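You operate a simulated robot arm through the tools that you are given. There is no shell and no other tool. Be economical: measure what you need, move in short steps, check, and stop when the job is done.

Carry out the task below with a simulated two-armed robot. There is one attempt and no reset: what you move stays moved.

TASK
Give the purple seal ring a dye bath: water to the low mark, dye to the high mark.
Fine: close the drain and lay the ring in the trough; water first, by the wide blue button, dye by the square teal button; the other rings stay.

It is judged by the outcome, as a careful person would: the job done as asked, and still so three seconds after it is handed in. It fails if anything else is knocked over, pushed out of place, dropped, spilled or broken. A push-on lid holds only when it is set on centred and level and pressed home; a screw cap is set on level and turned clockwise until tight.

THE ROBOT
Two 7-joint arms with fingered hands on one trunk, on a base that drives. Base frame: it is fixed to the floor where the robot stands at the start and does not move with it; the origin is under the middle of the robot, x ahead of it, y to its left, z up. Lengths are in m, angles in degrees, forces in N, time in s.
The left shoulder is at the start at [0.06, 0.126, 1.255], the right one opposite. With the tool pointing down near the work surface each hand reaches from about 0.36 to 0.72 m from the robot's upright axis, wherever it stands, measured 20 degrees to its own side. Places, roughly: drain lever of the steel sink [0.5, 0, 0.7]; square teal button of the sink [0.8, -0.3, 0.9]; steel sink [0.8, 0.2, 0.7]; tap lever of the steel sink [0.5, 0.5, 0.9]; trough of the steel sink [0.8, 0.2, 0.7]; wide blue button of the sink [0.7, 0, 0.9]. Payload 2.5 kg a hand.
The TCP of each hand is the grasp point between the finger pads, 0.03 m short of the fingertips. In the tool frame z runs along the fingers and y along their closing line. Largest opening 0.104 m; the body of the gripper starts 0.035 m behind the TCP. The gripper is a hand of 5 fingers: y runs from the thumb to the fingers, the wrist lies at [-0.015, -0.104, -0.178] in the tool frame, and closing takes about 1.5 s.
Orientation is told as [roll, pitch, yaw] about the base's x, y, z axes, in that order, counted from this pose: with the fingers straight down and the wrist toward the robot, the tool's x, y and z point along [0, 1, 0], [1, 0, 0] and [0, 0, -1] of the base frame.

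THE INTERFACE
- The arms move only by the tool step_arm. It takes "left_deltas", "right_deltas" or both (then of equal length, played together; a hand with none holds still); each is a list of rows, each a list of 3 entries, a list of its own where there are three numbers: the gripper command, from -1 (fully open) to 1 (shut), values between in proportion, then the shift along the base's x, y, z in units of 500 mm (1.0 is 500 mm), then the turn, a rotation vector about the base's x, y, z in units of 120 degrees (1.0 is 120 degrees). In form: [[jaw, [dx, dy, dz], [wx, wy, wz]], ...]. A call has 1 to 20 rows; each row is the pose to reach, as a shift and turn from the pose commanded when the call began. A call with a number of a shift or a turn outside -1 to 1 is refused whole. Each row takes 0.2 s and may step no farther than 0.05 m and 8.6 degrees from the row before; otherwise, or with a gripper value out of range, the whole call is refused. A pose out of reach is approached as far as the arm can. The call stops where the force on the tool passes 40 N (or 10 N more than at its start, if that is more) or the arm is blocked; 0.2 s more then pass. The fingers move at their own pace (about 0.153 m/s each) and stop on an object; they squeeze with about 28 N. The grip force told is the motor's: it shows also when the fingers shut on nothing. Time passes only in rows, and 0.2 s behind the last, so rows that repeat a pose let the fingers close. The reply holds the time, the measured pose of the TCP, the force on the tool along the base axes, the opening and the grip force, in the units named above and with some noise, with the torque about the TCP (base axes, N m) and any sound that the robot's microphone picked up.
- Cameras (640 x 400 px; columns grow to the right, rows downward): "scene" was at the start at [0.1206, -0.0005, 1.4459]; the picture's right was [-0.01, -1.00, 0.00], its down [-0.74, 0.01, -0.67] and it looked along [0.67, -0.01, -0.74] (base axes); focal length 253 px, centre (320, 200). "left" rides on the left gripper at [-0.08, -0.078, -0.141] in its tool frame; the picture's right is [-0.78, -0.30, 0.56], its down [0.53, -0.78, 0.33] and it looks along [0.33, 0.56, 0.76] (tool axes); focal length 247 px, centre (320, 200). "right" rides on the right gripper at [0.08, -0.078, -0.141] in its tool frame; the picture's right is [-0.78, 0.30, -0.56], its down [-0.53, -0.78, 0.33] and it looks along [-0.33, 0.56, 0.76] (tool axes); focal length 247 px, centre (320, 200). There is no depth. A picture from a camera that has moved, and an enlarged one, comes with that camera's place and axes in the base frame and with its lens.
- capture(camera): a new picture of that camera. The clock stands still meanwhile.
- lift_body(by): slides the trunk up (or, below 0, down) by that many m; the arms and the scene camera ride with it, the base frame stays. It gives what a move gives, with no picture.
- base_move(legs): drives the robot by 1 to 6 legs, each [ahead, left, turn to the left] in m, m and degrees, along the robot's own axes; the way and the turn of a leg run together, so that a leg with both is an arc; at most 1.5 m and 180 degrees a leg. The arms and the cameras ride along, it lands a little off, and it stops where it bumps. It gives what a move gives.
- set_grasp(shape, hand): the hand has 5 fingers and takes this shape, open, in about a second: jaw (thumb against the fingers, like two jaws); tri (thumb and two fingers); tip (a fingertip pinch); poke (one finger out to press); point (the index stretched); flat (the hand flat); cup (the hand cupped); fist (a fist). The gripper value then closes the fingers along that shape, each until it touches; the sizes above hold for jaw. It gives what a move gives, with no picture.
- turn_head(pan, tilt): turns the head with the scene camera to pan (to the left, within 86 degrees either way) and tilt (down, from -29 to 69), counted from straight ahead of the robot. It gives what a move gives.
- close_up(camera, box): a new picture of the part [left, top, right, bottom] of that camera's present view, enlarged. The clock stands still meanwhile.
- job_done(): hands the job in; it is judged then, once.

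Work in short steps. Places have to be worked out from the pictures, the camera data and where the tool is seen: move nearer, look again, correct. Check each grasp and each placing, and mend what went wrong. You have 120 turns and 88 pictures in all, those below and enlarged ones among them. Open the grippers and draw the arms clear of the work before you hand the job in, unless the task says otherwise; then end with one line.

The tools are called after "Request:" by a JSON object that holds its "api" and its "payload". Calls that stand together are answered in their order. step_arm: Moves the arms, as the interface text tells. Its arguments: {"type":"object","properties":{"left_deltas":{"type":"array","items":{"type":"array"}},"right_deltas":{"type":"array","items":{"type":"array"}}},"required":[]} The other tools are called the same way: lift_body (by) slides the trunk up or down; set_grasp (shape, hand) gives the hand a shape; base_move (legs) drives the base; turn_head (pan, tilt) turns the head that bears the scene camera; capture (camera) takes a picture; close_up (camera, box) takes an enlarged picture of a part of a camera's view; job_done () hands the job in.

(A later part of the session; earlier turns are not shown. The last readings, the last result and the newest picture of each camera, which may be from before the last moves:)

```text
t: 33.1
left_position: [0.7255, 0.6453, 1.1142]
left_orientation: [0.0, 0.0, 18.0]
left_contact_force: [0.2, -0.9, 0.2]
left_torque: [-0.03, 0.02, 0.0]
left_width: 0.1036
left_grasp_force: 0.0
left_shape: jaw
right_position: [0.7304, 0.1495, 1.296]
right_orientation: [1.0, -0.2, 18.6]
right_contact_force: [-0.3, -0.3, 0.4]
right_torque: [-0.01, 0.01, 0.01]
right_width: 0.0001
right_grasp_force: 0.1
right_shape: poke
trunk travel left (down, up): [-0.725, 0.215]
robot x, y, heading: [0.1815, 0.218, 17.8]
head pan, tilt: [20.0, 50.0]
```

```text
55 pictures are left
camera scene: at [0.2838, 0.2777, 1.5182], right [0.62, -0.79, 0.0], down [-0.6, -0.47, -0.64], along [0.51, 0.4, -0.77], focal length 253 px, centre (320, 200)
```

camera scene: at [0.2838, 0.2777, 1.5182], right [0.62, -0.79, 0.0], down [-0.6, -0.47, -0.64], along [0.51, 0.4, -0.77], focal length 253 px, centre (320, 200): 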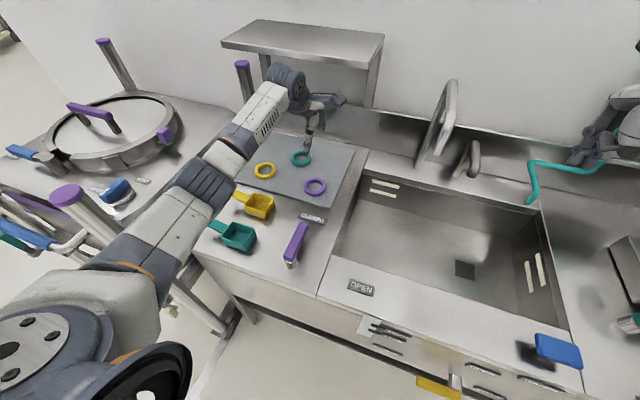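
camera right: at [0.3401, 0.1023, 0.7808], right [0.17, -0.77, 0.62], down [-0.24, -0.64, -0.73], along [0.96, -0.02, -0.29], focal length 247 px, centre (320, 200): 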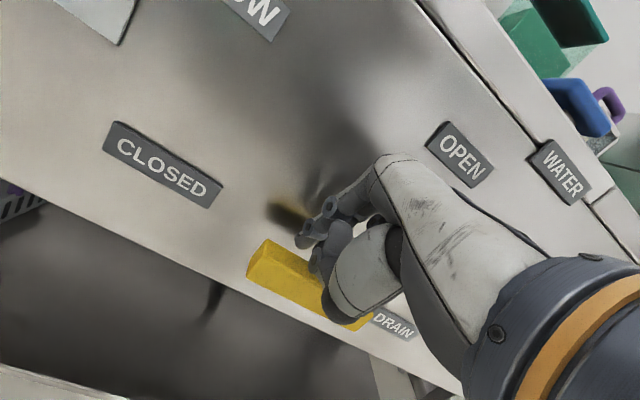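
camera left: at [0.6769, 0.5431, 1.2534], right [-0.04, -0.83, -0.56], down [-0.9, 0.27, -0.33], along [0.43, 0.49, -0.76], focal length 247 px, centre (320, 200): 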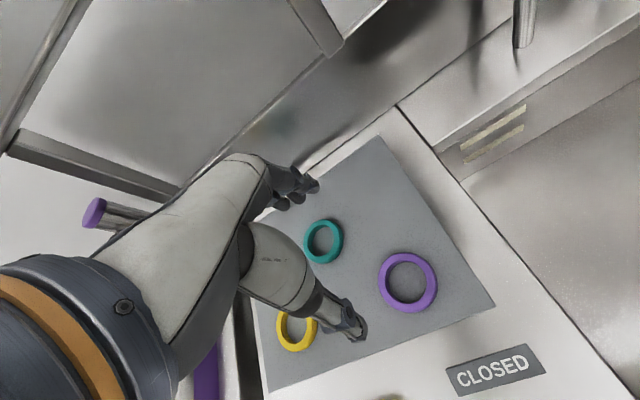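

Cross-fitting four views, ring is at about (0.713, 0.632) with its height near 0.925, outer diameter ≈0.08. I descend to TCP 0.975 over that centre and check.

Request:
{"api": "step_arm", "payload": {"left_deltas": [[-1, [-0.026, -0.026, -0.08], [0, 0, 0]], [-1, [-0.026, -0.026, -0.16], [0, 0, 0]], [-1, [-0.026, -0.026, -0.24], [0, 0, 0]], [-1, [-0.026, -0.026, -0.28], [0, 0, 0]], [-1, [-0.026, -0.026, -0.28], [0, 0, 0]]]}}

Request:
{"api": "close_up", "payload": {"camera": "left", "box": [200, 120, 480, 360]}}

Request:
{"api": "close_up", "payload": {"camera": "scene", "box": [230, 110, 390, 230]}}

```text
t: 34.3
left_position: [0.713, 0.6299, 0.9722]
left_orientation: [0.0, 0.1, 18.1]
left_contact_force: [0.4, 0.1, 0.4]
left_torque: [-0.02, 0.01, 0.03]
left_width: 0.1037
left_grasp_force: 0.1
left_shape: jaw
right_position: [0.7294, 0.1496, 1.2958]
right_orientation: [1.0, -0.3, 18.7]
right_contact_force: [-0.6, 0.1, 0.1]
right_torque: [0.04, -0.01, 0.03]
right_width: 0.0
right_grasp_force: 0.1
right_shape: poke
trunk travel left (down, up): [-0.725, 0.215]
robot x, y, heading: [0.183, 0.2146, 17.8]
head pan, tilt: [20.0, 50.0]
```

```text
1.67 times, centred on (340, 240) of left
camera zoom: at [0.6641, 0.53, 1.113], right [-0.04, -0.83, -0.56], down [-0.9, 0.27, -0.33], along [0.43, 0.49, -0.76], focal length 412 px, centre (287, 133)
```

zoom: 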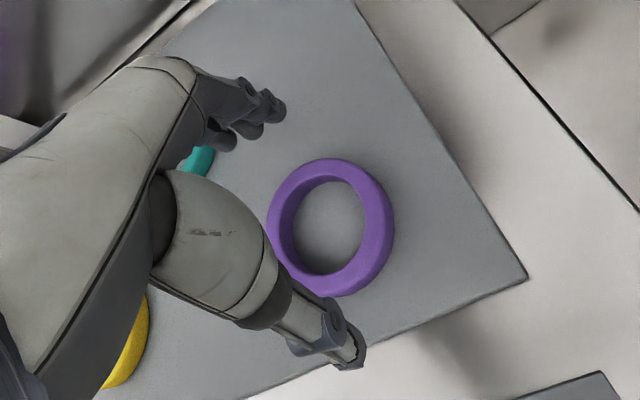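

```text
3.33 times, centred on (310, 170) of scene
camera zoom: at [0.2837, 0.2777, 1.5181], right [0.62, -0.79, 0.0], down [-0.6, -0.47, -0.64], along [0.51, 0.4, -0.77], focal length 842 px, centre (353, 300)
```

zoom: 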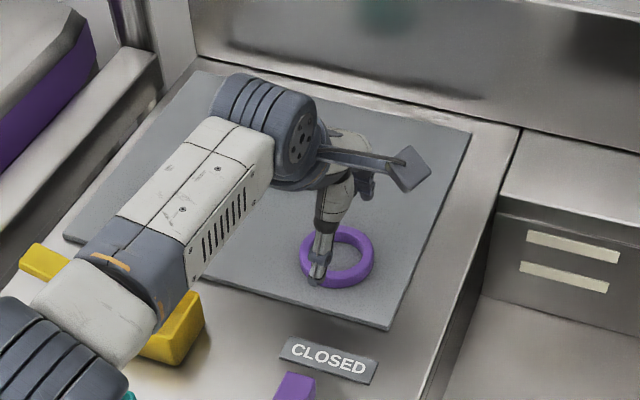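

Ring is centred under the open hand (offset ≤3 mm). I lower in small rows to bring the tips beside the ring.

Request:
{"api": "step_arm", "payload": {"left_deltas": [[-1, [-0.002, 0, -0.02], [0, 0, 0]], [-1, [-0.002, 0, -0.036], [0, 0, 0]], [-1, [-0.002, 0, -0.05], [0, 0, 0]], [-1, [-0.002, 0, -0.05], [0, 0, 0]]]}}

Request:
{"api": "close_up", "payload": {"camera": "left", "box": [200, 120, 480, 360]}}

```text
t: 35.3
left_position: [0.7107, 0.63, 0.9489]
left_orientation: [0.0, 0.0, 18.0]
left_contact_force: [1.1, 0.5, -0.1]
left_torque: [0.0, 0.0, -0.02]
left_width: 0.104
left_grasp_force: 0.0
left_shape: jaw
right_position: [0.7299, 0.1492, 1.2958]
right_orientation: [1.1, -0.3, 18.7]
right_contact_force: [-0.6, -0.1, 0.7]
right_torque: [-0.04, 0.01, -0.02]
right_width: 0.0002
right_grasp_force: 0.1
right_shape: poke
trunk travel left (down, up): [-0.725, 0.215]
robot x, y, heading: [0.187, 0.2143, 17.7]
head pan, tilt: [20.0, 50.0]
```

```text
1.67 times, centred on (340, 240) of left
camera zoom: at [0.6626, 0.5297, 1.0882], right [-0.04, -0.83, -0.56], down [-0.9, 0.27, -0.33], along [0.43, 0.49, -0.76], focal length 412 px, centre (287, 133)
```

zoom: 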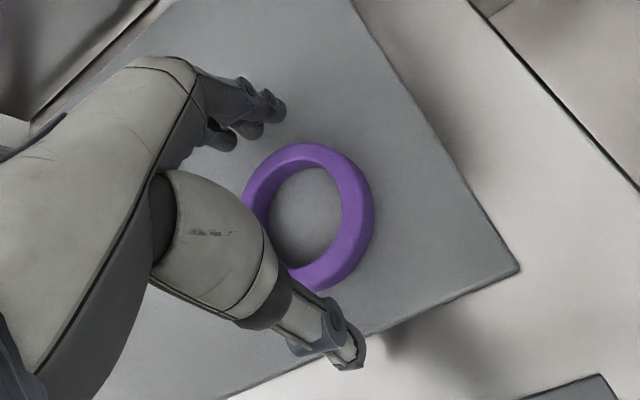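

Still centred. I go 5 mm lower and close.

Request:
{"api": "step_arm", "payload": {"left_deltas": [[-1, [0, 0, -0.01], [0, 0, 0]], [1, [0, 0, -0.01], [0, 0, 0]], [1, [0, 0, -0.01], [0, 0, 0]], [1, [0, 0, -0.01], [0, 0, 0]], [1, [0, 0, -0.01], [0, 0, 0]], [1, [0, 0, -0.01], [0, 0, 0]], [1, [0, 0, -0.01], [0, 0, 0]], [1, [0, 0, -0.01], [0, 0, 0]]]}}

Request:
{"api": "close_up", "payload": {"camera": "left", "box": [200, 120, 480, 360]}}

```text
t: 37.1
left_position: [0.7118, 0.6287, 0.9436]
left_orientation: [0.0, -0.1, 17.9]
left_contact_force: [0.4, 0.7, -0.3]
left_torque: [0.02, -0.02, 0.04]
left_width: 0.0575
left_grasp_force: 27.7
left_shape: jaw
right_position: [0.7311, 0.1495, 1.2964]
right_orientation: [1.1, -0.2, 18.5]
right_contact_force: [0.0, 0.0, -0.5]
right_torque: [-0.01, -0.01, 0.0]
right_width: 0.0
right_grasp_force: 0.2
right_shape: poke
trunk travel left (down, up): [-0.725, 0.215]
robot x, y, heading: [0.1892, 0.2166, 17.8]
head pan, tilt: [20.0, 50.0]
```

```text
1.67 times, centred on (340, 240) of left
camera zoom: at [0.6628, 0.5296, 1.0831], right [-0.04, -0.83, -0.56], down [-0.9, 0.27, -0.33], along [0.43, 0.49, -0.76], focal length 412 px, centre (287, 133)
```

zoom: 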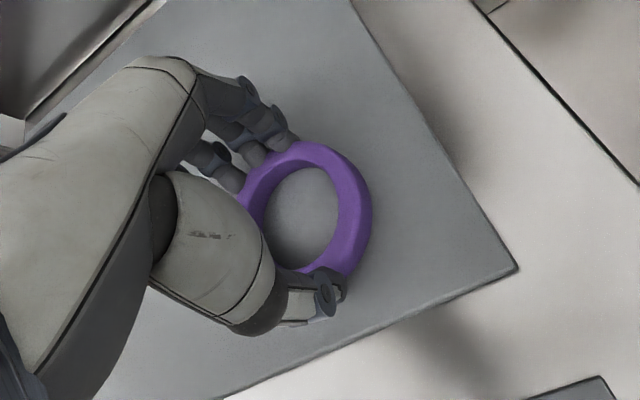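

Gripped at 57 mm with 28 N. I lift 12 cm and check.

Request:
{"api": "step_arm", "payload": {"left_deltas": [[1, [0, 0, 0.03], [0, 0, 0]], [1, [0, 0, 0.08], [0, 0, 0]], [1, [0, 0, 0.15], [0, 0, 0]], [1, [0, 0, 0.24], [0, 0, 0]], [1, [0, 0, 0.24], [0, 0, 0]]]}}

Request:
{"api": "capture", "payload": {"camera": "left"}}

Request:
{"api": "capture", "payload": {"camera": "scene"}}

```text
t: 38.3
left_position: [0.712, 0.63, 1.0639]
left_orientation: [0.0, 0.0, 18.1]
left_contact_force: [0.5, -0.9, -0.1]
left_torque: [0.0, -0.01, 0.02]
left_width: 0.0577
left_grasp_force: 28.0
left_shape: jaw
right_position: [0.7317, 0.1507, 1.2964]
right_orientation: [1.0, -0.1, 18.6]
right_contact_force: [-0.4, -0.4, -0.3]
right_torque: [0.0, 0.01, 0.01]
right_width: 0.0002
right_grasp_force: 0.0
right_shape: poke
trunk travel left (down, up): [-0.725, 0.215]
robot x, y, heading: [0.1842, 0.2203, 17.9]
head pan, tilt: [20.0, 50.0]
```

```text
50 pictures are left
camera left: at [0.6621, 0.5302, 1.204], right [-0.04, -0.83, -0.56], down [-0.9, 0.27, -0.33], along [0.43, 0.49, -0.76], focal length 247 px, centre (320, 200)
```

left: 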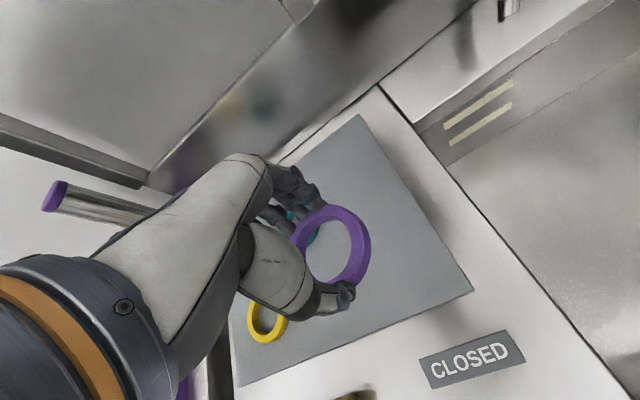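

```text
49 pictures are left
camera scene: at [0.284, 0.2779, 1.5181], right [0.62, -0.79, 0.0], down [-0.6, -0.47, -0.64], along [0.51, 0.4, -0.77], focal length 253 px, centre (320, 200)
```

scene: 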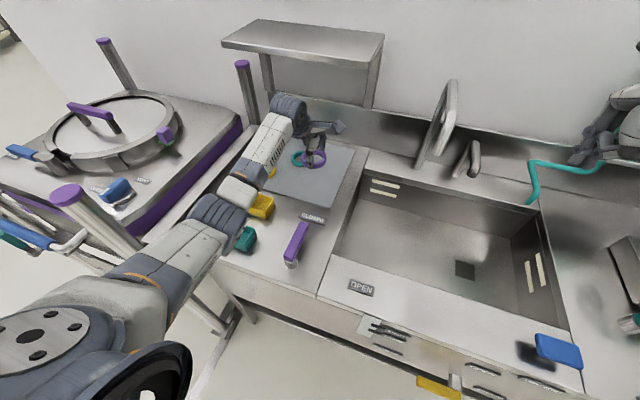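

Ring is held, others untouched. I carry it right over the trough at the same height.

Request:
{"api": "step_arm", "payload": {"left_deltas": [[1, [0.019, -0.092, 0], [0, 0, 0]], [1, [0.038, -0.184, 0], [0, 0, 0]], [1, [0.057, -0.276, 0], [0, 0, 0]], [1, [0.077, -0.368, 0], [0, 0, 0]], [1, [0.097, -0.46, 0], [0, 0, 0]], [1, [0.116, -0.551, 0], [0, 0, 0]], [1, [0.116, -0.551, 0], [0, 0, 0]]]}}

Request:
{"api": "turn_head", "payload": {"pan": 0, "tilt": 55}}

Request:
{"api": "capture", "payload": {"camera": "scene"}}

Request:
{"api": "capture", "payload": {"camera": "left"}}

```text
t: 39.9
left_position: [0.7668, 0.3566, 1.0613]
left_orientation: [0.1, 0.2, 18.0]
left_contact_force: [-5.4, 3.7, -6.6]
left_torque: [-0.18, -0.23, 0.05]
left_width: 0.0575
left_grasp_force: 28.0
left_shape: jaw
right_position: [0.732, 0.1504, 1.2958]
right_orientation: [1.0, -0.2, 18.6]
right_contact_force: [-0.5, -0.3, 0.4]
right_torque: [0.03, -0.02, -0.03]
right_width: 0.0
right_grasp_force: 0.0
right_shape: poke
trunk travel left (down, up): [-0.725, 0.215]
robot x, y, heading: [0.1835, 0.2209, 18.1]
head pan, tilt: [20.0, 50.0]
```

```text
t: 40.7
left_position: [0.768, 0.3556, 1.064]
left_orientation: [0.1, 0.3, 18.1]
left_contact_force: [-9.3, 1.7, -12.8]
left_torque: [-0.06, -0.33, -0.01]
left_width: 0.0572
left_grasp_force: 27.4
left_shape: jaw
right_position: [0.7308, 0.1497, 1.2964]
right_orientation: [0.9, -0.3, 18.6]
right_contact_force: [-0.2, -0.4, -0.6]
right_torque: [0.0, 0.02, -0.01]
right_width: 0.0
right_grasp_force: 0.1
right_shape: poke
trunk travel left (down, up): [-0.725, 0.215]
robot x, y, heading: [0.1825, 0.2195, 18.3]
head pan, tilt: [0.0, 55.0]
```

```text
48 pictures are left
camera scene: at [0.2916, 0.2533, 1.5115], right [0.31, -0.95, 0.0], down [-0.78, -0.25, -0.57], along [0.55, 0.18, -0.82], focal length 253 px, centre (320, 200)
```

scene: 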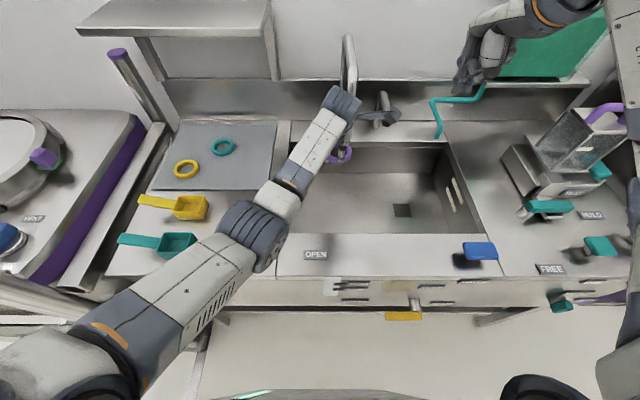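

```text
47 pictures are left
camera left: at [0.7194, 0.255, 1.2024], right [-0.04, -0.83, -0.56], down [-0.91, 0.27, -0.33], along [0.42, 0.49, -0.76], focal length 247 px, centre (320, 200)
```

left: 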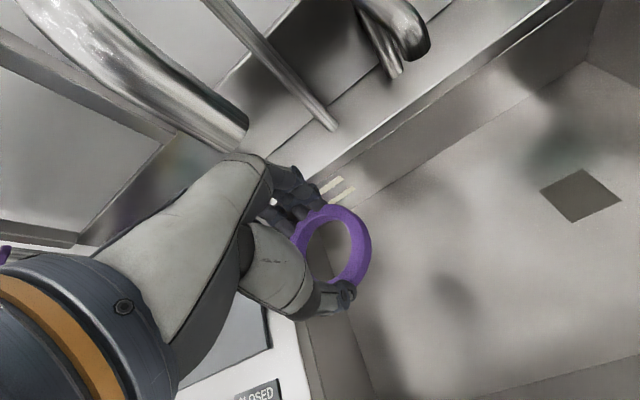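

The force shows the hand brushing something, likely the tall spout behind it. I draw back toward me 8 cm at once.

Request:
{"api": "step_arm", "payload": {"left_deltas": [[1, [-0.06, -0.02, -0.01], [0, 0, 0]], [1, [-0.12, -0.04, -0.02], [0, 0, 0]], [1, [-0.15, -0.05, -0.02], [0, 0, 0]], [1, [-0.15, -0.05, -0.02], [0, 0, 0]]]}}

Request:
{"api": "capture", "payload": {"camera": "scene"}}

Request:
{"api": "capture", "payload": {"camera": "left"}}

```text
t: 41.9
left_position: [0.7028, 0.3583, 1.0638]
left_orientation: [1.7, -2.2, 20.0]
left_contact_force: [0.1, -0.3, -0.4]
left_torque: [0.0, -0.03, 0.02]
left_width: 0.0571
left_grasp_force: 28.4
left_shape: jaw
right_position: [0.7299, 0.1499, 1.2959]
right_orientation: [0.9, -0.2, 18.6]
right_contact_force: [-0.4, 0.6, -0.3]
right_torque: [-0.02, -0.02, 0.01]
right_width: 0.0
right_grasp_force: 0.1
right_shape: poke
trunk travel left (down, up): [-0.725, 0.215]
robot x, y, heading: [0.1863, 0.2166, 18.2]
head pan, tilt: [0.0, 55.0]
stopped in row 4 (left hand): the arm was blocked; the commanded pose is now the measured one
```

```text
46 pictures are left
camera scene: at [0.2917, 0.2529, 1.5116], right [0.31, -0.95, 0.0], down [-0.78, -0.25, -0.57], along [0.55, 0.18, -0.82], focal length 253 px, centre (320, 200)
```

scene: 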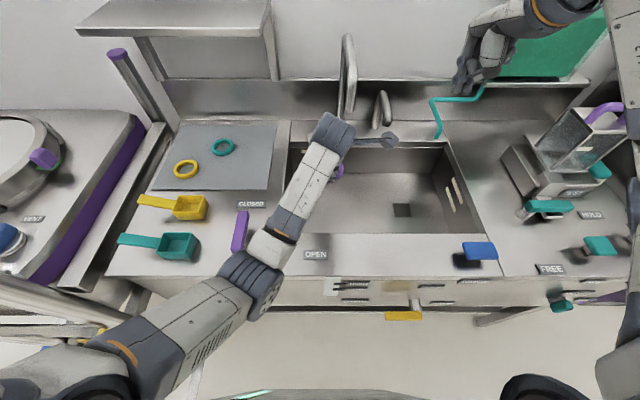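

```text
45 pictures are left
camera left: at [0.6539, 0.2506, 1.198], right [0.0, -0.81, -0.59], down [-0.91, 0.25, -0.34], along [0.43, 0.53, -0.73], focal length 247 px, centre (320, 200)
```

left: 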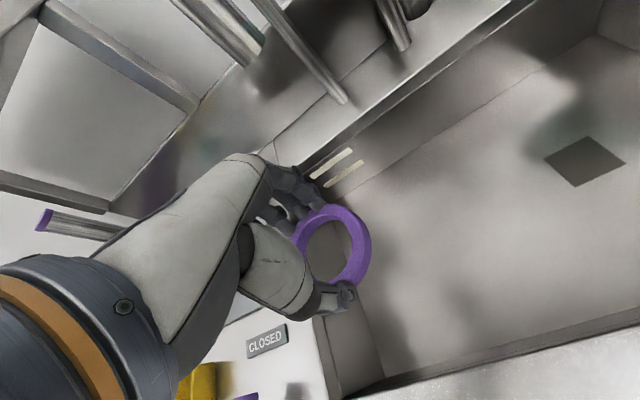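

Hand force is zero now, but the arm reports being blocked. I check whether the elbow is touching the tap lever or front edge.

Request:
{"api": "close_up", "payload": {"camera": "scene", "box": [180, 180, 340, 320]}}

Request:
{"api": "close_up", "payload": {"camera": "scene", "box": [260, 20, 460, 190]}}

```text
2.86 times, centred on (260, 250) of scene
camera zoom: at [0.2917, 0.2529, 1.5116], right [0.31, -0.95, 0.0], down [-0.78, -0.25, -0.57], along [0.55, 0.18, -0.82], focal length 722 px, centre (491, 57)
```

zoom: 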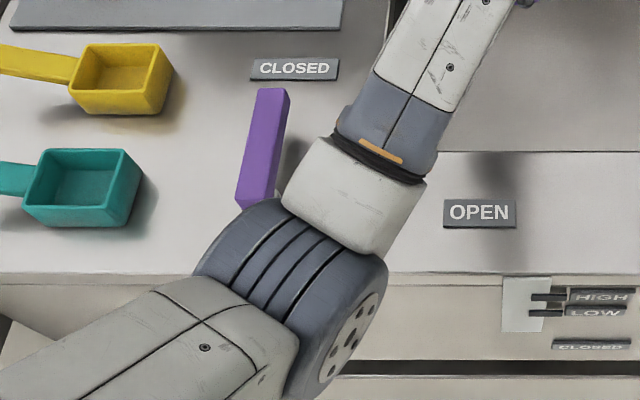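

```text
2.35 times, centred on (360, 105) of scene
camera zoom: at [0.2917, 0.2529, 1.5116], right [0.31, -0.95, 0.0], down [-0.78, -0.25, -0.57], along [0.55, 0.18, -0.82], focal length 594 px, centre (226, 424)
```

zoom: 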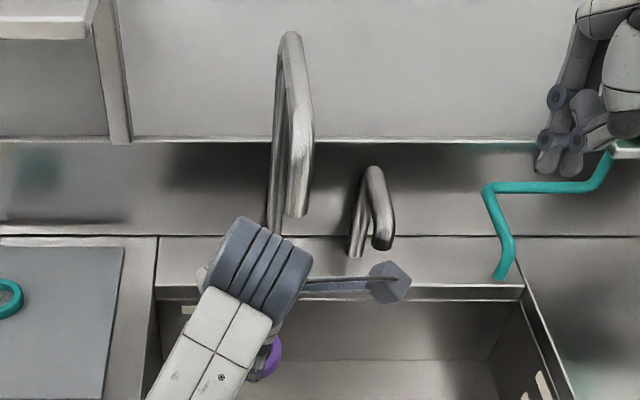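

The elbow sits right by the tap lever, which may be what blocks it; the lever still points to CLOSED. I raise the trunk 0.15 m to lift the elbow off, then shift the base 0.12 m right.

Request:
{"api": "lift_body", "payload": {"by": 0.15}}

Request:
{"api": "base_move", "payload": {"legs": [[0, -0.12, 0]]}}

Request:
{"api": "capture", "payload": {"camera": "scene"}}

```text
t: 43.6
left_position: [0.7022, 0.3573, 1.2115]
left_orientation: [1.8, -1.9, 19.9]
left_contact_force: [-0.1, -0.8, -1.0]
left_torque: [0.02, -0.02, 0.01]
left_width: 0.0573
left_grasp_force: 28.0
left_shape: jaw
right_position: [0.7297, 0.149, 1.4462]
right_orientation: [1.0, -0.2, 18.6]
right_contact_force: [-0.1, -0.6, 0.3]
right_torque: [0.0, 0.0, 0.02]
right_width: 0.0001
right_grasp_force: 0.1
right_shape: poke
trunk travel left (down, up): [-0.875, 0.065]
robot x, y, heading: [0.1841, 0.2154, 18.3]
head pan, tilt: [0.0, 55.0]
```

```text
t: 44.9
left_position: [0.7393, 0.2446, 1.213]
left_orientation: [1.8, -1.9, 20.0]
left_contact_force: [-0.2, 0.4, 0.8]
left_torque: [0.04, -0.01, 0.02]
left_width: 0.0574
left_grasp_force: 28.0
left_shape: jaw
right_position: [0.7671, 0.0368, 1.4459]
right_orientation: [0.9, -0.1, 18.6]
right_contact_force: [-0.3, -0.4, -0.1]
right_torque: [0.01, 0.01, -0.03]
right_width: 0.0
right_grasp_force: 0.1
right_shape: poke
trunk travel left (down, up): [-0.875, 0.065]
robot x, y, heading: [0.2194, 0.099, 18.1]
head pan, tilt: [0.0, 55.0]
```

```text
42 pictures are left
camera scene: at [0.3286, 0.1392, 1.6616], right [0.31, -0.95, 0.0], down [-0.78, -0.25, -0.57], along [0.55, 0.18, -0.82], focal length 253 px, centre (320, 200)
```

scene: 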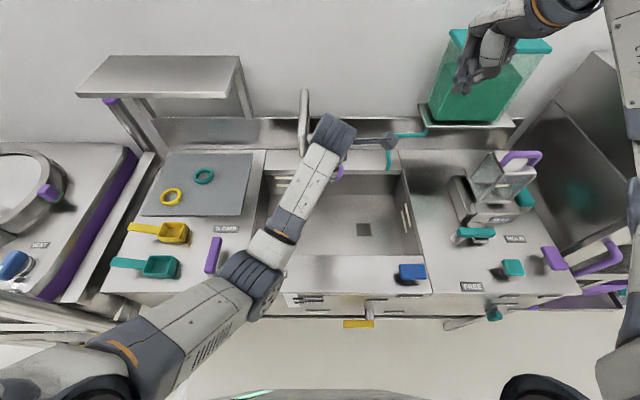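

Now clear of the spout, with the hand over the trough's middle (f≈0.78, l≈0). I lower 0.26 m by arm and check.

Request:
{"api": "step_arm", "payload": {"left_deltas": [[1, [0.006, 0.002, -0.09], [0, 0, 0]], [1, [0.012, 0.004, -0.18], [0, 0, 0]], [1, [0.02, 0.006, -0.27], [0, 0, 0]], [1, [0.028, 0.009, -0.36], [0, 0, 0]], [1, [0.028, 0.009, -0.44], [0, 0, 0]], [1, [0.028, 0.009, -0.5], [0, 0, 0]], [1, [0.028, 0.009, -0.5], [0, 0, 0]]]}}

Request:
{"api": "capture", "payload": {"camera": "scene"}}

Request:
{"api": "capture", "payload": {"camera": "left"}}

```text
t: 46.5
left_position: [0.7443, 0.2739, 0.9813]
left_orientation: [2.2, -2.9, 21.2]
left_contact_force: [0.4, 0.6, -0.7]
left_torque: [-0.01, -0.01, 0.01]
left_width: 0.057
left_grasp_force: 28.2
left_shape: jaw
left hand out of reach, approached as far as the arm can: row 5, 6, 7
right_position: [0.7674, 0.0359, 1.4457]
right_orientation: [1.1, -0.2, 18.6]
right_contact_force: [-0.9, -0.5, -0.9]
right_torque: [0.02, -0.03, -0.04]
right_width: 0.0002
right_grasp_force: 0.0
right_shape: poke
trunk travel left (down, up): [-0.875, 0.065]
robot x, y, heading: [0.2198, 0.1041, 18.2]
head pan, tilt: [0.0, 55.0]
```

```text
41 pictures are left
camera scene: at [0.3292, 0.1387, 1.6616], right [0.31, -0.95, 0.0], down [-0.78, -0.25, -0.57], along [0.55, 0.18, -0.82], focal length 253 px, centre (320, 200)
```

scene: 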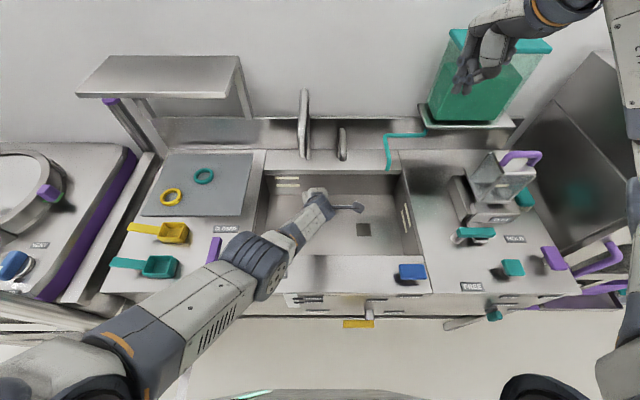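

```text
40 pictures are left
camera left: at [0.6968, 0.1634, 1.1145], right [0.02, -0.8, -0.6], down [-0.91, 0.24, -0.35], along [0.42, 0.55, -0.72], focal length 247 px, centre (320, 200)
```

left: 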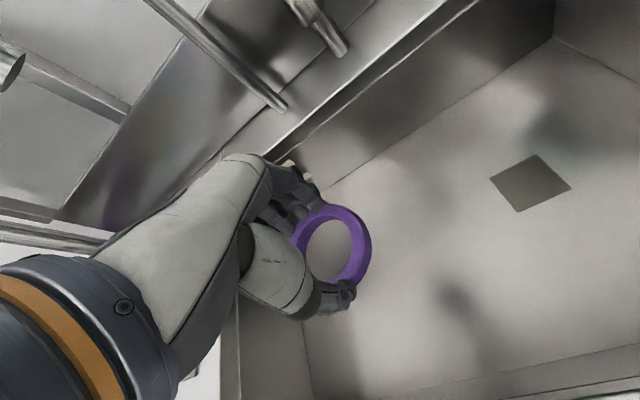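

Arm ran out of downward reach; the elbow is well right of the tap lever now, so I lower the trunk 0.1 m.

Request:
{"api": "lift_body", "payload": {"by": -0.1}}

Request:
{"api": "capture", "payload": {"camera": "left"}}

Request:
{"api": "capture", "payload": {"camera": "scene"}}

```text
t: 47.8
left_position: [0.7414, 0.2737, 0.8779]
left_orientation: [2.7, -2.7, 20.9]
left_contact_force: [-0.7, -0.3, 0.0]
left_torque: [-0.02, -0.01, -0.01]
left_width: 0.057
left_grasp_force: 27.5
left_shape: jaw
right_position: [0.7668, 0.0356, 1.3451]
right_orientation: [0.9, -0.2, 18.6]
right_contact_force: [0.2, 0.2, 0.7]
right_torque: [-0.01, 0.02, 0.0]
right_width: 0.0
right_grasp_force: 0.0
right_shape: poke
trunk travel left (down, up): [-0.775, 0.165]
robot x, y, heading: [0.2197, 0.105, 18.1]
head pan, tilt: [0.0, 55.0]
```

```text
39 pictures are left
camera left: at [0.6931, 0.1632, 1.0104], right [0.02, -0.8, -0.61], down [-0.91, 0.24, -0.34], along [0.42, 0.56, -0.72], focal length 247 px, centre (320, 200)
```

left: 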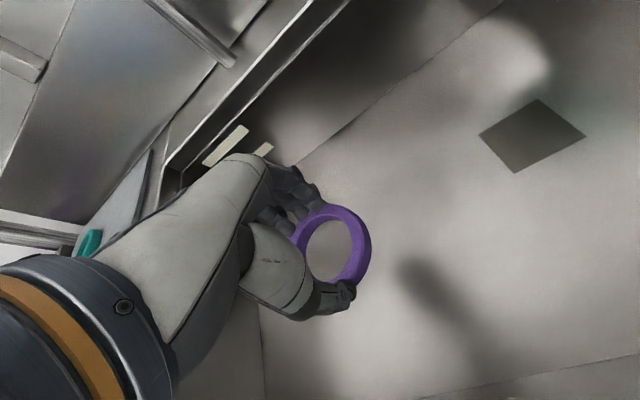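

```text
38 pictures are left
camera scene: at [0.3287, 0.1389, 1.5616], right [0.31, -0.95, 0.0], down [-0.78, -0.25, -0.57], along [0.55, 0.18, -0.82], focal length 253 px, centre (320, 200)
```

scene: 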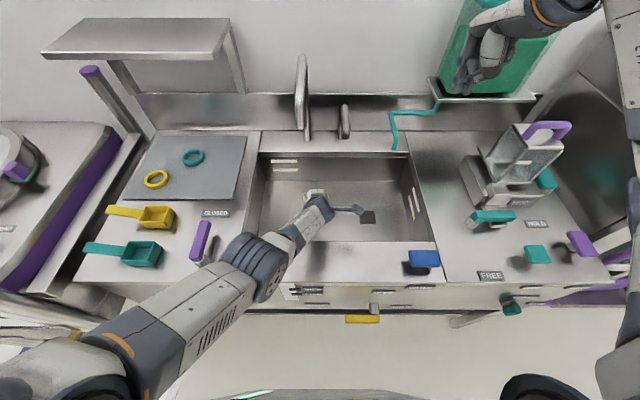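

Trough floor works out at about z 0.73-0.75. I try lowering further with the arm itself, watching force.

Request:
{"api": "step_arm", "payload": {"left_deltas": [[1, [0, 0, -0.04], [0, 0, 0]], [1, [0, 0, -0.08], [0, 0, 0]], [1, [0, 0, -0.12], [0, 0, 0]], [1, [0, 0, -0.16], [0, 0, 0]], [1, [0, 0, -0.16], [0, 0, 0]]]}}

Request:
{"api": "capture", "payload": {"camera": "right"}}

```text
t: 49.0
left_position: [0.7071, 0.2752, 0.8391]
left_orientation: [2.1, -2.5, 20.4]
left_contact_force: [1.3, 0.1, -0.2]
left_torque: [-0.01, 0.04, -0.04]
left_width: 0.0568
left_grasp_force: 28.0
left_shape: jaw
left hand out of reach, approached as far as the arm can: row 1, 2, 3, 4, 5
right_position: [0.7679, 0.0362, 1.3458]
right_orientation: [1.0, -0.2, 18.5]
right_contact_force: [-0.3, 0.1, 0.0]
right_torque: [-0.03, 0.0, -0.02]
right_width: 0.0
right_grasp_force: 0.1
right_shape: poke
trunk travel left (down, up): [-0.775, 0.165]
robot x, y, heading: [0.2229, 0.1069, 18.2]
head pan, tilt: [0.0, 55.0]
```

```text
37 pictures are left
camera right: at [0.669, 0.0847, 1.489], right [0.53, -0.65, 0.54], down [-0.57, -0.75, -0.34], along [0.63, -0.13, -0.76], focal length 247 px, centre (320, 200)
```

right: 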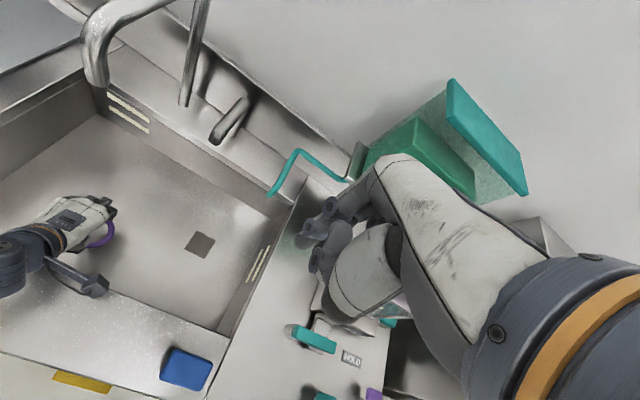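

It descended but drifted back toward the front wall. I drive the base forward 6 cm so the wrist clears the front rim, then lower the trunk 5 cm.

Request:
{"api": "base_move", "payload": {"legs": [[0.06, 0, 0]]}}

Request:
{"api": "lift_body", "payload": {"by": -0.05}}

Request:
{"api": "capture", "payload": {"camera": "right"}}

Request:
{"api": "capture", "payload": {"camera": "left"}}

```text
t: 50.0
left_position: [0.7603, 0.2963, 0.8354]
left_orientation: [2.5, -2.2, 20.5]
left_contact_force: [-0.3, 0.3, 0.3]
left_torque: [0.02, -0.03, -0.03]
left_width: 0.0571
left_grasp_force: 27.7
left_shape: jaw
right_position: [0.8244, 0.0546, 1.346]
right_orientation: [0.9, -0.2, 18.5]
right_contact_force: [0.4, -0.7, 0.1]
right_torque: [-0.04, 0.03, 0.01]
right_width: 0.0
right_grasp_force: 0.1
right_shape: poke
trunk travel left (down, up): [-0.775, 0.165]
robot x, y, heading: [0.2793, 0.1219, 17.8]
head pan, tilt: [0.0, 55.0]
```

```text
t: 50.9
left_position: [0.7601, 0.2967, 0.785]
left_orientation: [2.6, -2.3, 20.4]
left_contact_force: [0.2, 0.2, 0.0]
left_torque: [-0.04, 0.01, 0.03]
left_width: 0.057
left_grasp_force: 28.2
left_shape: jaw
right_position: [0.8222, 0.0541, 1.2959]
right_orientation: [0.9, -0.2, 18.6]
right_contact_force: [0.4, 0.3, 0.0]
right_torque: [-0.03, 0.03, -0.04]
right_width: 0.0
right_grasp_force: 0.1
right_shape: poke
trunk travel left (down, up): [-0.725, 0.215]
robot x, y, heading: [0.2754, 0.1202, 18.2]
head pan, tilt: [0.0, 55.0]
```

```text
36 pictures are left
camera right: at [0.7251, 0.1033, 1.4391], right [0.53, -0.65, 0.54], down [-0.57, -0.75, -0.34], along [0.63, -0.13, -0.76], focal length 247 px, centre (320, 200)
```

right: 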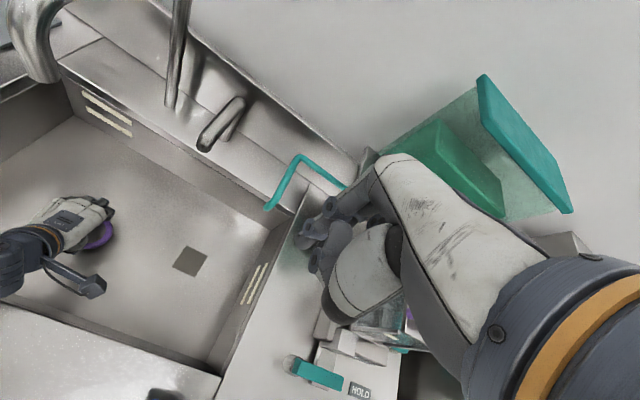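

```text
35 pictures are left
camera left: at [0.7116, 0.1865, 0.9182], right [0.01, -0.8, -0.6], down [-0.91, 0.25, -0.34], along [0.42, 0.55, -0.72], focal length 247 px, centre (320, 200)
```

left: 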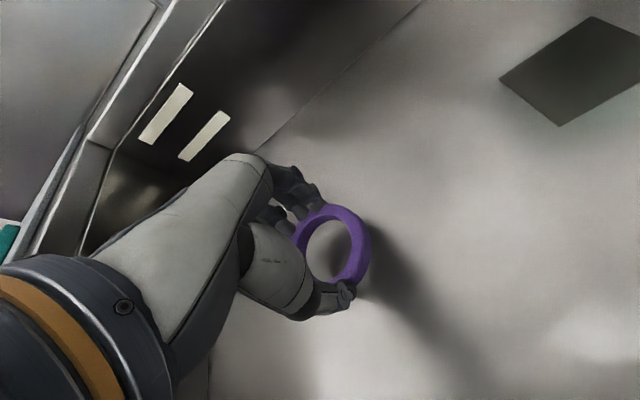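

The ring hovers just above the floor (its shadow is close). I lower the trunk 1.5 cm at a time, reading the force.

Request:
{"api": "lift_body", "payload": {"by": -0.015}}

Request:
{"api": "close_up", "payload": {"camera": "left", "box": [220, 140, 460, 340]}}

```text
t: 51.5
left_position: [0.7588, 0.2976, 0.7692]
left_orientation: [2.6, -2.3, 20.4]
left_contact_force: [0.3, -0.2, -0.6]
left_torque: [0.01, 0.01, -0.03]
left_width: 0.0569
left_grasp_force: 28.3
left_shape: jaw
right_position: [0.8235, 0.0542, 1.2808]
right_orientation: [1.0, -0.2, 18.6]
right_contact_force: [-0.4, -0.2, 0.5]
right_torque: [-0.05, 0.02, 0.01]
right_width: 0.0001
right_grasp_force: 0.1
right_shape: poke
trunk travel left (down, up): [-0.71, 0.23]
robot x, y, heading: [0.2752, 0.1205, 18.0]
head pan, tilt: [0.0, 55.0]
```

```text
2.00 times, centred on (340, 240) of left
camera zoom: at [0.7113, 0.1865, 0.903], right [0.01, -0.8, -0.6], down [-0.91, 0.25, -0.34], along [0.42, 0.55, -0.72], focal length 494 px, centre (280, 120)
```

zoom: 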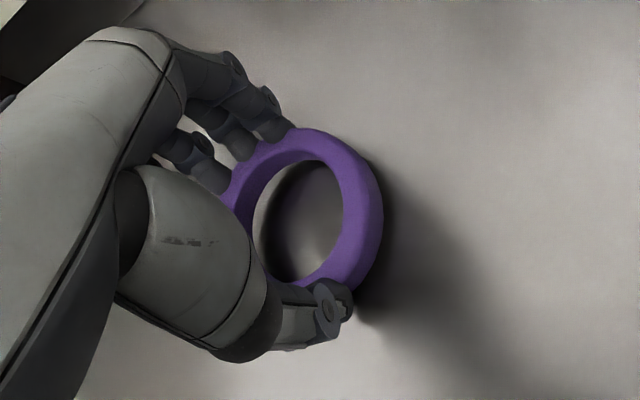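

Very close to the floor, still no contact force. Another 1 cm.

Request:
{"api": "lift_body", "payload": {"by": -0.01}}

```text
t: 52.1
left_position: [0.7593, 0.2959, 0.763]
left_orientation: [2.6, -2.7, 20.3]
left_contact_force: [-5.3, -0.1, 22.0]
left_torque: [-0.21, 0.63, 0.02]
left_width: 0.0573
left_grasp_force: 28.5
left_shape: jaw
right_position: [0.8222, 0.0545, 1.2715]
right_orientation: [1.1, -0.3, 18.5]
right_contact_force: [0.5, 0.5, 0.3]
right_torque: [0.02, -0.01, -0.02]
right_width: 0.0
right_grasp_force: 0.1
right_shape: poke
trunk travel left (down, up): [-0.7, 0.24]
robot x, y, heading: [0.2757, 0.1234, 18.0]
head pan, tilt: [0.0, 55.0]
```

Contact at 22 N: ring is on the floor. I ease up 4 mm and open the hand.

Request:
{"api": "lift_body", "payload": {"by": 0.004}}

Request:
{"api": "step_arm", "payload": {"left_deltas": [[-1, [0, 0, 0], [0, 0, 0]], [-1, [0, 0, 0], [0, 0, 0]], [-1, [0, 0, 0], [0, 0, 0]], [-1, [0, 0, 0], [0, 0, 0]], [-1, [0, 0, 0], [0, 0, 0]]]}}

Request:
{"api": "lift_body", "payload": {"by": 0.05}}

Request:
{"api": "capture", "payload": {"camera": "left"}}

```text
t: 52.6
left_position: [0.7584, 0.2971, 0.7635]
left_orientation: [2.7, -2.3, 20.5]
left_contact_force: [1.3, 0.4, 5.5]
left_torque: [-0.05, 0.08, 0.03]
left_width: 0.0574
left_grasp_force: 28.0
left_shape: jaw
right_position: [0.8229, 0.0537, 1.2745]
right_orientation: [1.0, -0.4, 18.6]
right_contact_force: [-0.2, 0.1, 0.3]
right_torque: [0.03, 0.0, 0.01]
right_width: 0.0
right_grasp_force: 0.1
right_shape: poke
trunk travel left (down, up): [-0.704, 0.236]
robot x, y, heading: [0.2763, 0.1209, 17.8]
head pan, tilt: [0.0, 55.0]
```

```text
t: 53.8
left_position: [0.7589, 0.2958, 0.7633]
left_orientation: [2.6, -2.3, 20.5]
left_contact_force: [-0.2, -0.4, -1.0]
left_torque: [-0.03, 0.01, 0.0]
left_width: 0.1035
left_grasp_force: 0.0
left_shape: jaw
right_position: [0.8238, 0.0553, 1.2744]
right_orientation: [1.0, -0.2, 18.5]
right_contact_force: [-1.0, 0.2, 0.0]
right_torque: [0.02, 0.0, -0.02]
right_width: 0.0
right_grasp_force: 0.0
right_shape: poke
trunk travel left (down, up): [-0.704, 0.236]
robot x, y, heading: [0.2737, 0.1216, 18.1]
head pan, tilt: [0.0, 55.0]
```

```text
t: 54.8
left_position: [0.7588, 0.2984, 0.8146]
left_orientation: [2.6, -2.3, 20.6]
left_contact_force: [0.8, -0.5, -0.8]
left_torque: [0.0, -0.01, -0.01]
left_width: 0.1034
left_grasp_force: 0.0
left_shape: jaw
right_position: [0.8228, 0.0549, 1.3232]
right_orientation: [0.9, -0.2, 18.6]
right_contact_force: [0.5, 0.1, -0.3]
right_torque: [0.01, 0.01, 0.03]
right_width: 0.0
right_grasp_force: 0.0
right_shape: poke
trunk travel left (down, up): [-0.754, 0.186]
robot x, y, heading: [0.274, 0.1206, 18.1]
head pan, tilt: [0.0, 55.0]
```

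```text
33 pictures are left
camera left: at [0.7111, 0.1866, 0.9466], right [0.01, -0.8, -0.6], down [-0.91, 0.25, -0.34], along [0.42, 0.55, -0.72], focal length 247 px, centre (320, 200)
```

left: 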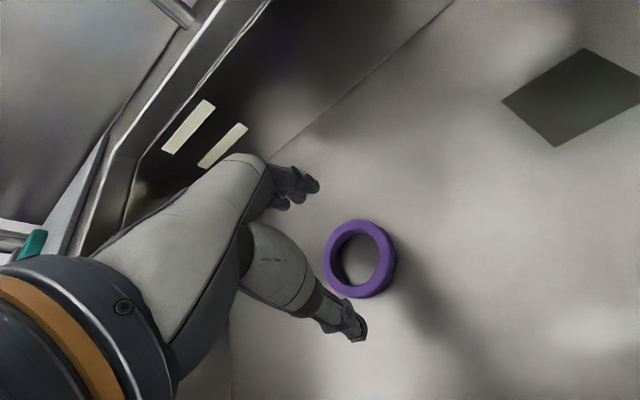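

Ring lies flat in the trough. I withdraw the left hand: up, base back, then arm up.

Request:
{"api": "lift_body", "payload": {"by": 0.1}}

Request:
{"api": "base_move", "payload": {"legs": [[-0.1, 0, 0]]}}

Request:
{"api": "step_arm", "payload": {"left_deltas": [[-1, [0, 0, 0.09], [0, 0, 0]], [-1, [0, 0, 0.18], [0, 0, 0]], [-1, [0, 0, 0.27], [0, 0, 0]], [-1, [0, 0, 0.36], [0, 0, 0]], [-1, [0, 0, 0.45], [0, 0, 0]], [-1, [0, 0, 0.45], [0, 0, 0]]]}}

Request:
{"api": "capture", "payload": {"camera": "scene"}}

```text
t: 56.1
left_position: [0.7588, 0.2966, 0.9131]
left_orientation: [2.6, -2.3, 20.4]
left_contact_force: [-0.6, -0.8, 0.6]
left_torque: [0.0, 0.02, -0.01]
left_width: 0.1038
left_grasp_force: 0.1
left_shape: jaw
right_position: [0.8244, 0.055, 1.4243]
right_orientation: [1.0, -0.2, 18.7]
right_contact_force: [-0.2, -0.1, -0.4]
right_torque: [-0.03, -0.01, 0.0]
right_width: 0.0
right_grasp_force: 0.0
right_shape: poke
trunk travel left (down, up): [-0.854, 0.086]
robot x, y, heading: [0.2745, 0.1222, 18.0]
head pan, tilt: [0.0, 55.0]
```

```text
t: 57.2
left_position: [0.6674, 0.2668, 0.9164]
left_orientation: [2.4, -2.5, 20.5]
left_contact_force: [17.5, 5.6, -1.1]
left_torque: [0.13, -0.35, 0.04]
left_width: 0.0985
left_grasp_force: 0.1
left_shape: jaw
right_position: [0.7309, 0.0244, 1.4236]
right_orientation: [1.0, -0.1, 18.5]
right_contact_force: [0.9, 0.4, -0.1]
right_torque: [-0.01, -0.06, 0.0]
right_width: 0.0001
right_grasp_force: 0.0
right_shape: poke
trunk travel left (down, up): [-0.854, 0.086]
robot x, y, heading: [0.1823, 0.0914, 18.2]
head pan, tilt: [0.0, 55.0]
```

```text
t: 58.5
left_position: [0.6657, 0.3491, 1.1402]
left_orientation: [10.8, -6.1, 23.9]
left_contact_force: [-0.4, -0.9, -0.3]
left_torque: [0.01, -0.01, -0.01]
left_width: 0.1039
left_grasp_force: 0.0
left_shape: jaw
right_position: [0.7281, 0.0244, 1.4258]
right_orientation: [0.9, -0.2, 18.7]
right_contact_force: [0.8, 0.1, 0.3]
right_torque: [0.0, -0.02, -0.03]
right_width: 0.0
right_grasp_force: 0.0
right_shape: poke
trunk travel left (down, up): [-0.854, 0.086]
robot x, y, heading: [0.1824, 0.0938, 18.2]
head pan, tilt: [0.0, 55.0]
stopped in row 6 (left hand): the arm was blocked; the commanded pose is now the measured one
```

```text
32 pictures are left
camera scene: at [0.2899, 0.1265, 1.6406], right [0.31, -0.95, 0.0], down [-0.78, -0.25, -0.57], along [0.55, 0.18, -0.82], focal length 253 px, centre (320, 200)
```

scene: 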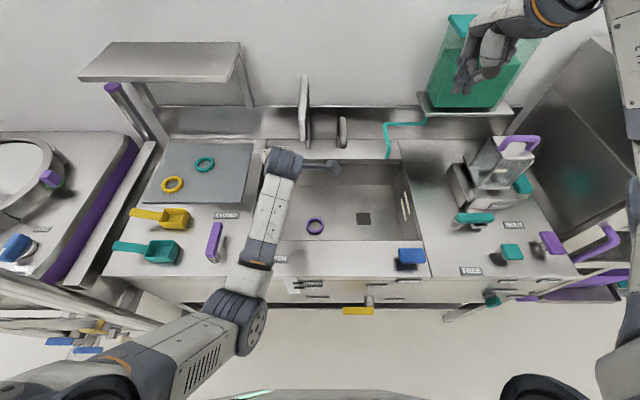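

The brief 17 N was the thumb on the front wall; the ring stays flat in the trough and everything else is in place. Now I move back and right to bring both buttons in reach of the right hand.

Request:
{"api": "base_move", "payload": {"legs": [[-0.08, 0, 0], [0, -0.23, 0]]}}

Request:
{"api": "turn_head", "payload": {"pan": 0, "tilt": 55}}

Request:
{"api": "capture", "payload": {"camera": "scene"}}

Request:
{"api": "capture", "payload": {"camera": "right"}}

```text
t: 60.9
left_position: [0.6599, 0.1077, 1.1399]
left_orientation: [10.7, -5.9, 23.8]
left_contact_force: [0.2, 0.1, -0.9]
left_torque: [-0.02, -0.01, -0.02]
left_width: 0.1038
left_grasp_force: 0.0
left_shape: jaw
right_position: [0.722, -0.2191, 1.4252]
right_orientation: [1.0, -0.3, 18.6]
right_contact_force: [-0.3, 0.4, -0.7]
right_torque: [0.03, 0.0, 0.02]
right_width: 0.0001
right_grasp_force: 0.0
right_shape: poke
trunk travel left (down, up): [-0.854, 0.086]
robot x, y, heading: [0.173, -0.1496, 18.0]
head pan, tilt: [0.0, 55.0]
```

```text
t: 61.5
left_position: [0.6593, 0.1065, 1.1402]
left_orientation: [10.9, -6.1, 23.8]
left_contact_force: [-0.4, -0.2, 0.0]
left_torque: [0.03, 0.01, 0.0]
left_width: 0.1038
left_grasp_force: 0.1
left_shape: jaw
right_position: [0.7223, -0.2204, 1.4246]
right_orientation: [1.0, -0.2, 18.6]
right_contact_force: [0.3, -1.2, 0.3]
right_torque: [-0.03, -0.01, -0.01]
right_width: 0.0001
right_grasp_force: 0.1
right_shape: poke
trunk travel left (down, up): [-0.854, 0.086]
robot x, y, heading: [0.1763, -0.1489, 18.0]
head pan, tilt: [0.0, 55.0]
```

```text
31 pictures are left
camera scene: at [0.2841, -0.1166, 1.6406], right [0.31, -0.95, 0.0], down [-0.78, -0.25, -0.57], along [0.55, 0.18, -0.82], focal length 253 px, centre (320, 200)
```

scene: 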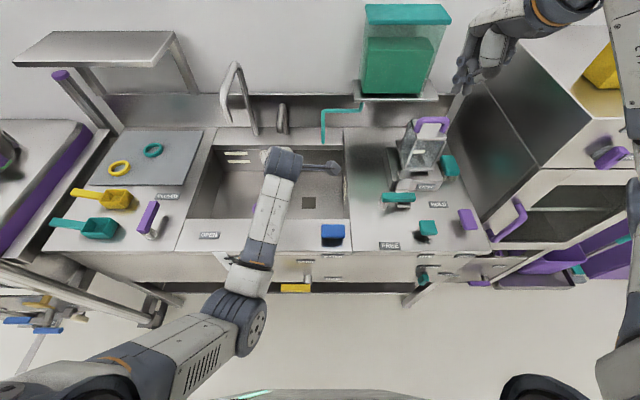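

```text
30 pictures are left
camera right: at [0.624, -0.1709, 1.568], right [0.53, -0.65, 0.54], down [-0.57, -0.75, -0.34], along [0.63, -0.13, -0.76], focal length 247 px, centre (320, 200)
```

right: 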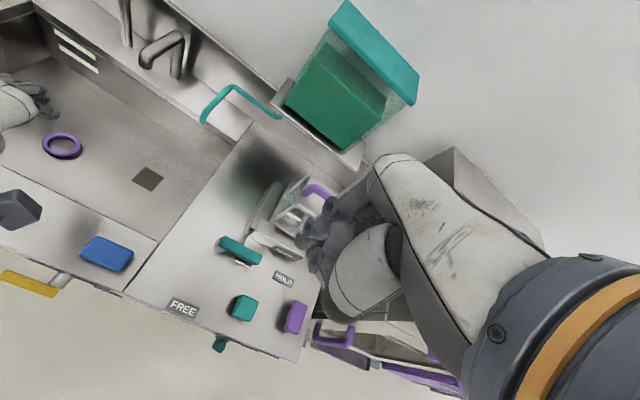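

Blue button top ≈(0.643, -0.039, 0.94), dye button ≈(0.748, -0.318, 0.945). I move the left arm off to the left (it hides the gauge) while bringing the right poke finger above the blue button.

Request:
{"api": "step_arm", "payload": {"left_deltas": [[-1, [-0.02, 0.06, 0.03], [0, 0, 0]], [-1, [-0.04, 0.12, 0.06], [0, 0, 0]], [-1, [-0.06, 0.19, 0.09], [0, 0, 0]], [-1, [-0.08, 0.25, 0.12], [0, 0, 0]], [-1, [-0.1, 0.31, 0.15], [0, 0, 0]], [-1, [-0.12, 0.37, 0.18], [0, 0, 0]], [-1, [-0.12, 0.38, 0.2], [0, 0, 0]], [-1, [-0.12, 0.38, 0.2], [0, 0, 0]], [-1, [-0.12, 0.38, 0.2], [0, 0, 0]], [-1, [-0.12, 0.38, 0.2], [0, 0, 0]], [-1, [-0.12, 0.38, 0.2], [0, 0, 0]]], "right_deltas": [[-1, [-0.016, 0.036, -0.076], [0, 0, 0]], [-1, [-0.032, 0.072, -0.152], [0, 0, 0]], [-1, [-0.048, 0.108, -0.228], [0, 0, 0]], [-1, [-0.064, 0.144, -0.304], [0, 0, 0]], [-1, [-0.08, 0.18, -0.38], [0, 0, 0]], [-1, [-0.096, 0.216, -0.456], [0, 0, 0]], [-1, [-0.112, 0.252, -0.532], [0, 0, 0]], [-1, [-0.128, 0.288, -0.608], [0, 0, 0]], [-1, [-0.144, 0.324, -0.684], [0, 0, 0]], [-1, [-0.16, 0.36, -0.76], [0, 0, 0]], [-1, [-0.16, 0.36, -0.76], [0, 0, 0]]]}}

Request:
{"api": "capture", "payload": {"camera": "scene"}}

Request:
{"api": "capture", "payload": {"camera": "right"}}

```text
t: 63.9
left_position: [0.601, 0.2973, 1.2385]
left_orientation: [10.8, -6.0, 23.8]
left_contact_force: [0.0, 0.8, -0.5]
left_torque: [0.01, 0.0, 0.01]
left_width: 0.1039
left_grasp_force: 0.2
left_shape: jaw
right_position: [0.6408, -0.0404, 1.0449]
right_orientation: [1.0, -0.3, 18.6]
right_contact_force: [0.4, 0.2, -0.3]
right_torque: [0.02, -0.02, -0.01]
right_width: 0.0
right_grasp_force: 0.1
right_shape: poke
trunk travel left (down, up): [-0.854, 0.086]
robot x, y, heading: [0.1735, -0.1519, 18.0]
head pan, tilt: [0.0, 55.0]
```

```text
29 pictures are left
camera scene: at [0.2839, -0.1165, 1.6406], right [0.31, -0.95, 0.0], down [-0.78, -0.25, -0.57], along [0.55, 0.18, -0.82], focal length 253 px, centre (320, 200)
```

scene: 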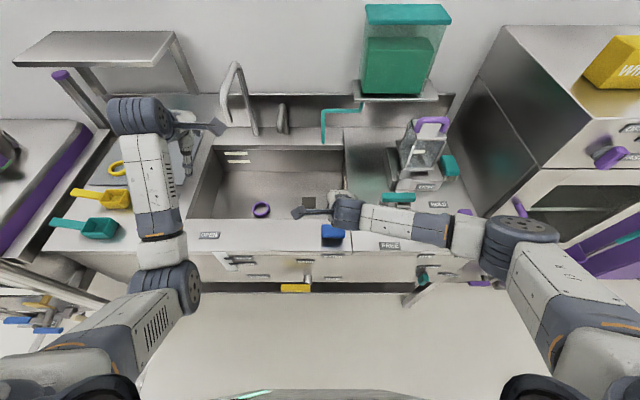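

```text
28 pictures are left
camera right: at [0.5426, 0.0085, 1.187], right [0.53, -0.65, 0.54], down [-0.57, -0.75, -0.34], along [0.63, -0.13, -0.76], focal length 247 px, centre (320, 200)
```

right: 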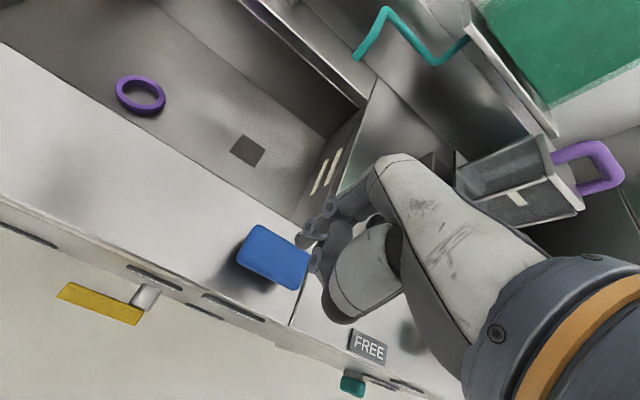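

The ring shows flat in the trough. The finger tip is over the blue button within a few mm. I descend 5.5 cm and check.

Request:
{"api": "step_arm", "payload": {"right_deltas": [[-1, [0.006, -0.004, -0.06], [0, 0, 0]], [-1, [0.01, -0.006, -0.11], [0, 0, 0]], [-1, [0.01, -0.006, -0.11], [0, 0, 0]]]}}

Request:
{"api": "close_up", "payload": {"camera": "right", "box": [200, 150, 400, 330]}}

Request:
{"api": "close_up", "payload": {"camera": "scene", "box": [180, 140, 380, 300]}}

```text
t: 64.7
left_position: [0.6003, 0.2959, 1.2391]
left_orientation: [10.8, -6.2, 23.8]
left_contact_force: [0.3, 0.6, -0.1]
left_torque: [0.03, 0.02, -0.01]
left_width: 0.1038
left_grasp_force: 0.1
left_shape: jaw
right_position: [0.648, -0.0423, 0.9897]
right_orientation: [1.0, -0.3, 18.6]
right_contact_force: [0.3, -0.1, -0.1]
right_torque: [0.01, 0.04, 0.01]
right_width: 0.0
right_grasp_force: 0.0
right_shape: poke
trunk travel left (down, up): [-0.854, 0.086]
robot x, y, heading: [0.1765, -0.153, 17.9]
head pan, tilt: [0.0, 55.0]
```

```text
2.22 times, centred on (300, 240) of right
camera zoom: at [0.5485, 0.0057, 1.1323], right [0.53, -0.65, 0.54], down [-0.57, -0.75, -0.34], along [0.63, -0.13, -0.76], focal length 549 px, centre (364, 111)
```

zoom: 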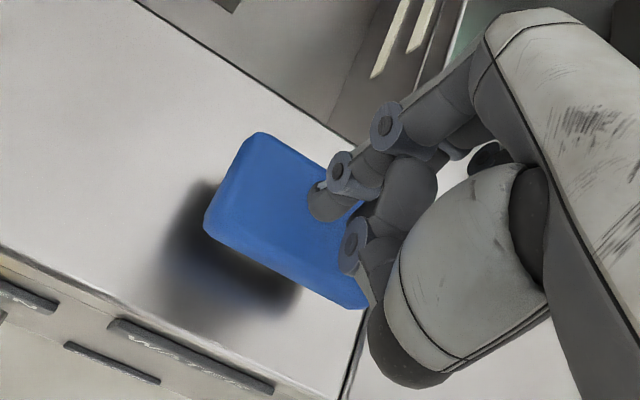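

```text
2.50 times, centred on (280, 220) of scene
camera zoom: at [0.2838, -0.1162, 1.6406], right [0.31, -0.95, 0.0], down [-0.78, -0.25, -0.57], along [0.55, 0.18, -0.82], focal length 631 px, centre (420, 150)
```

zoom: 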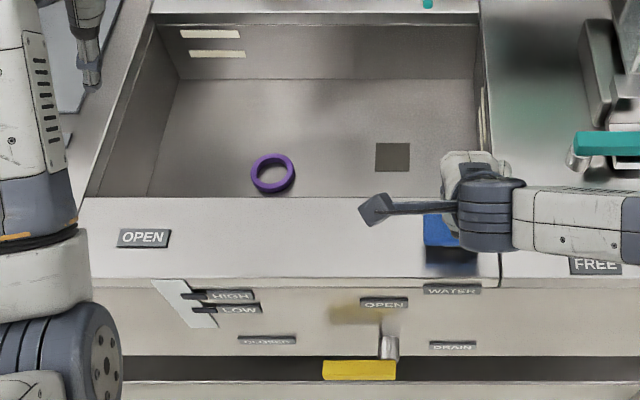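

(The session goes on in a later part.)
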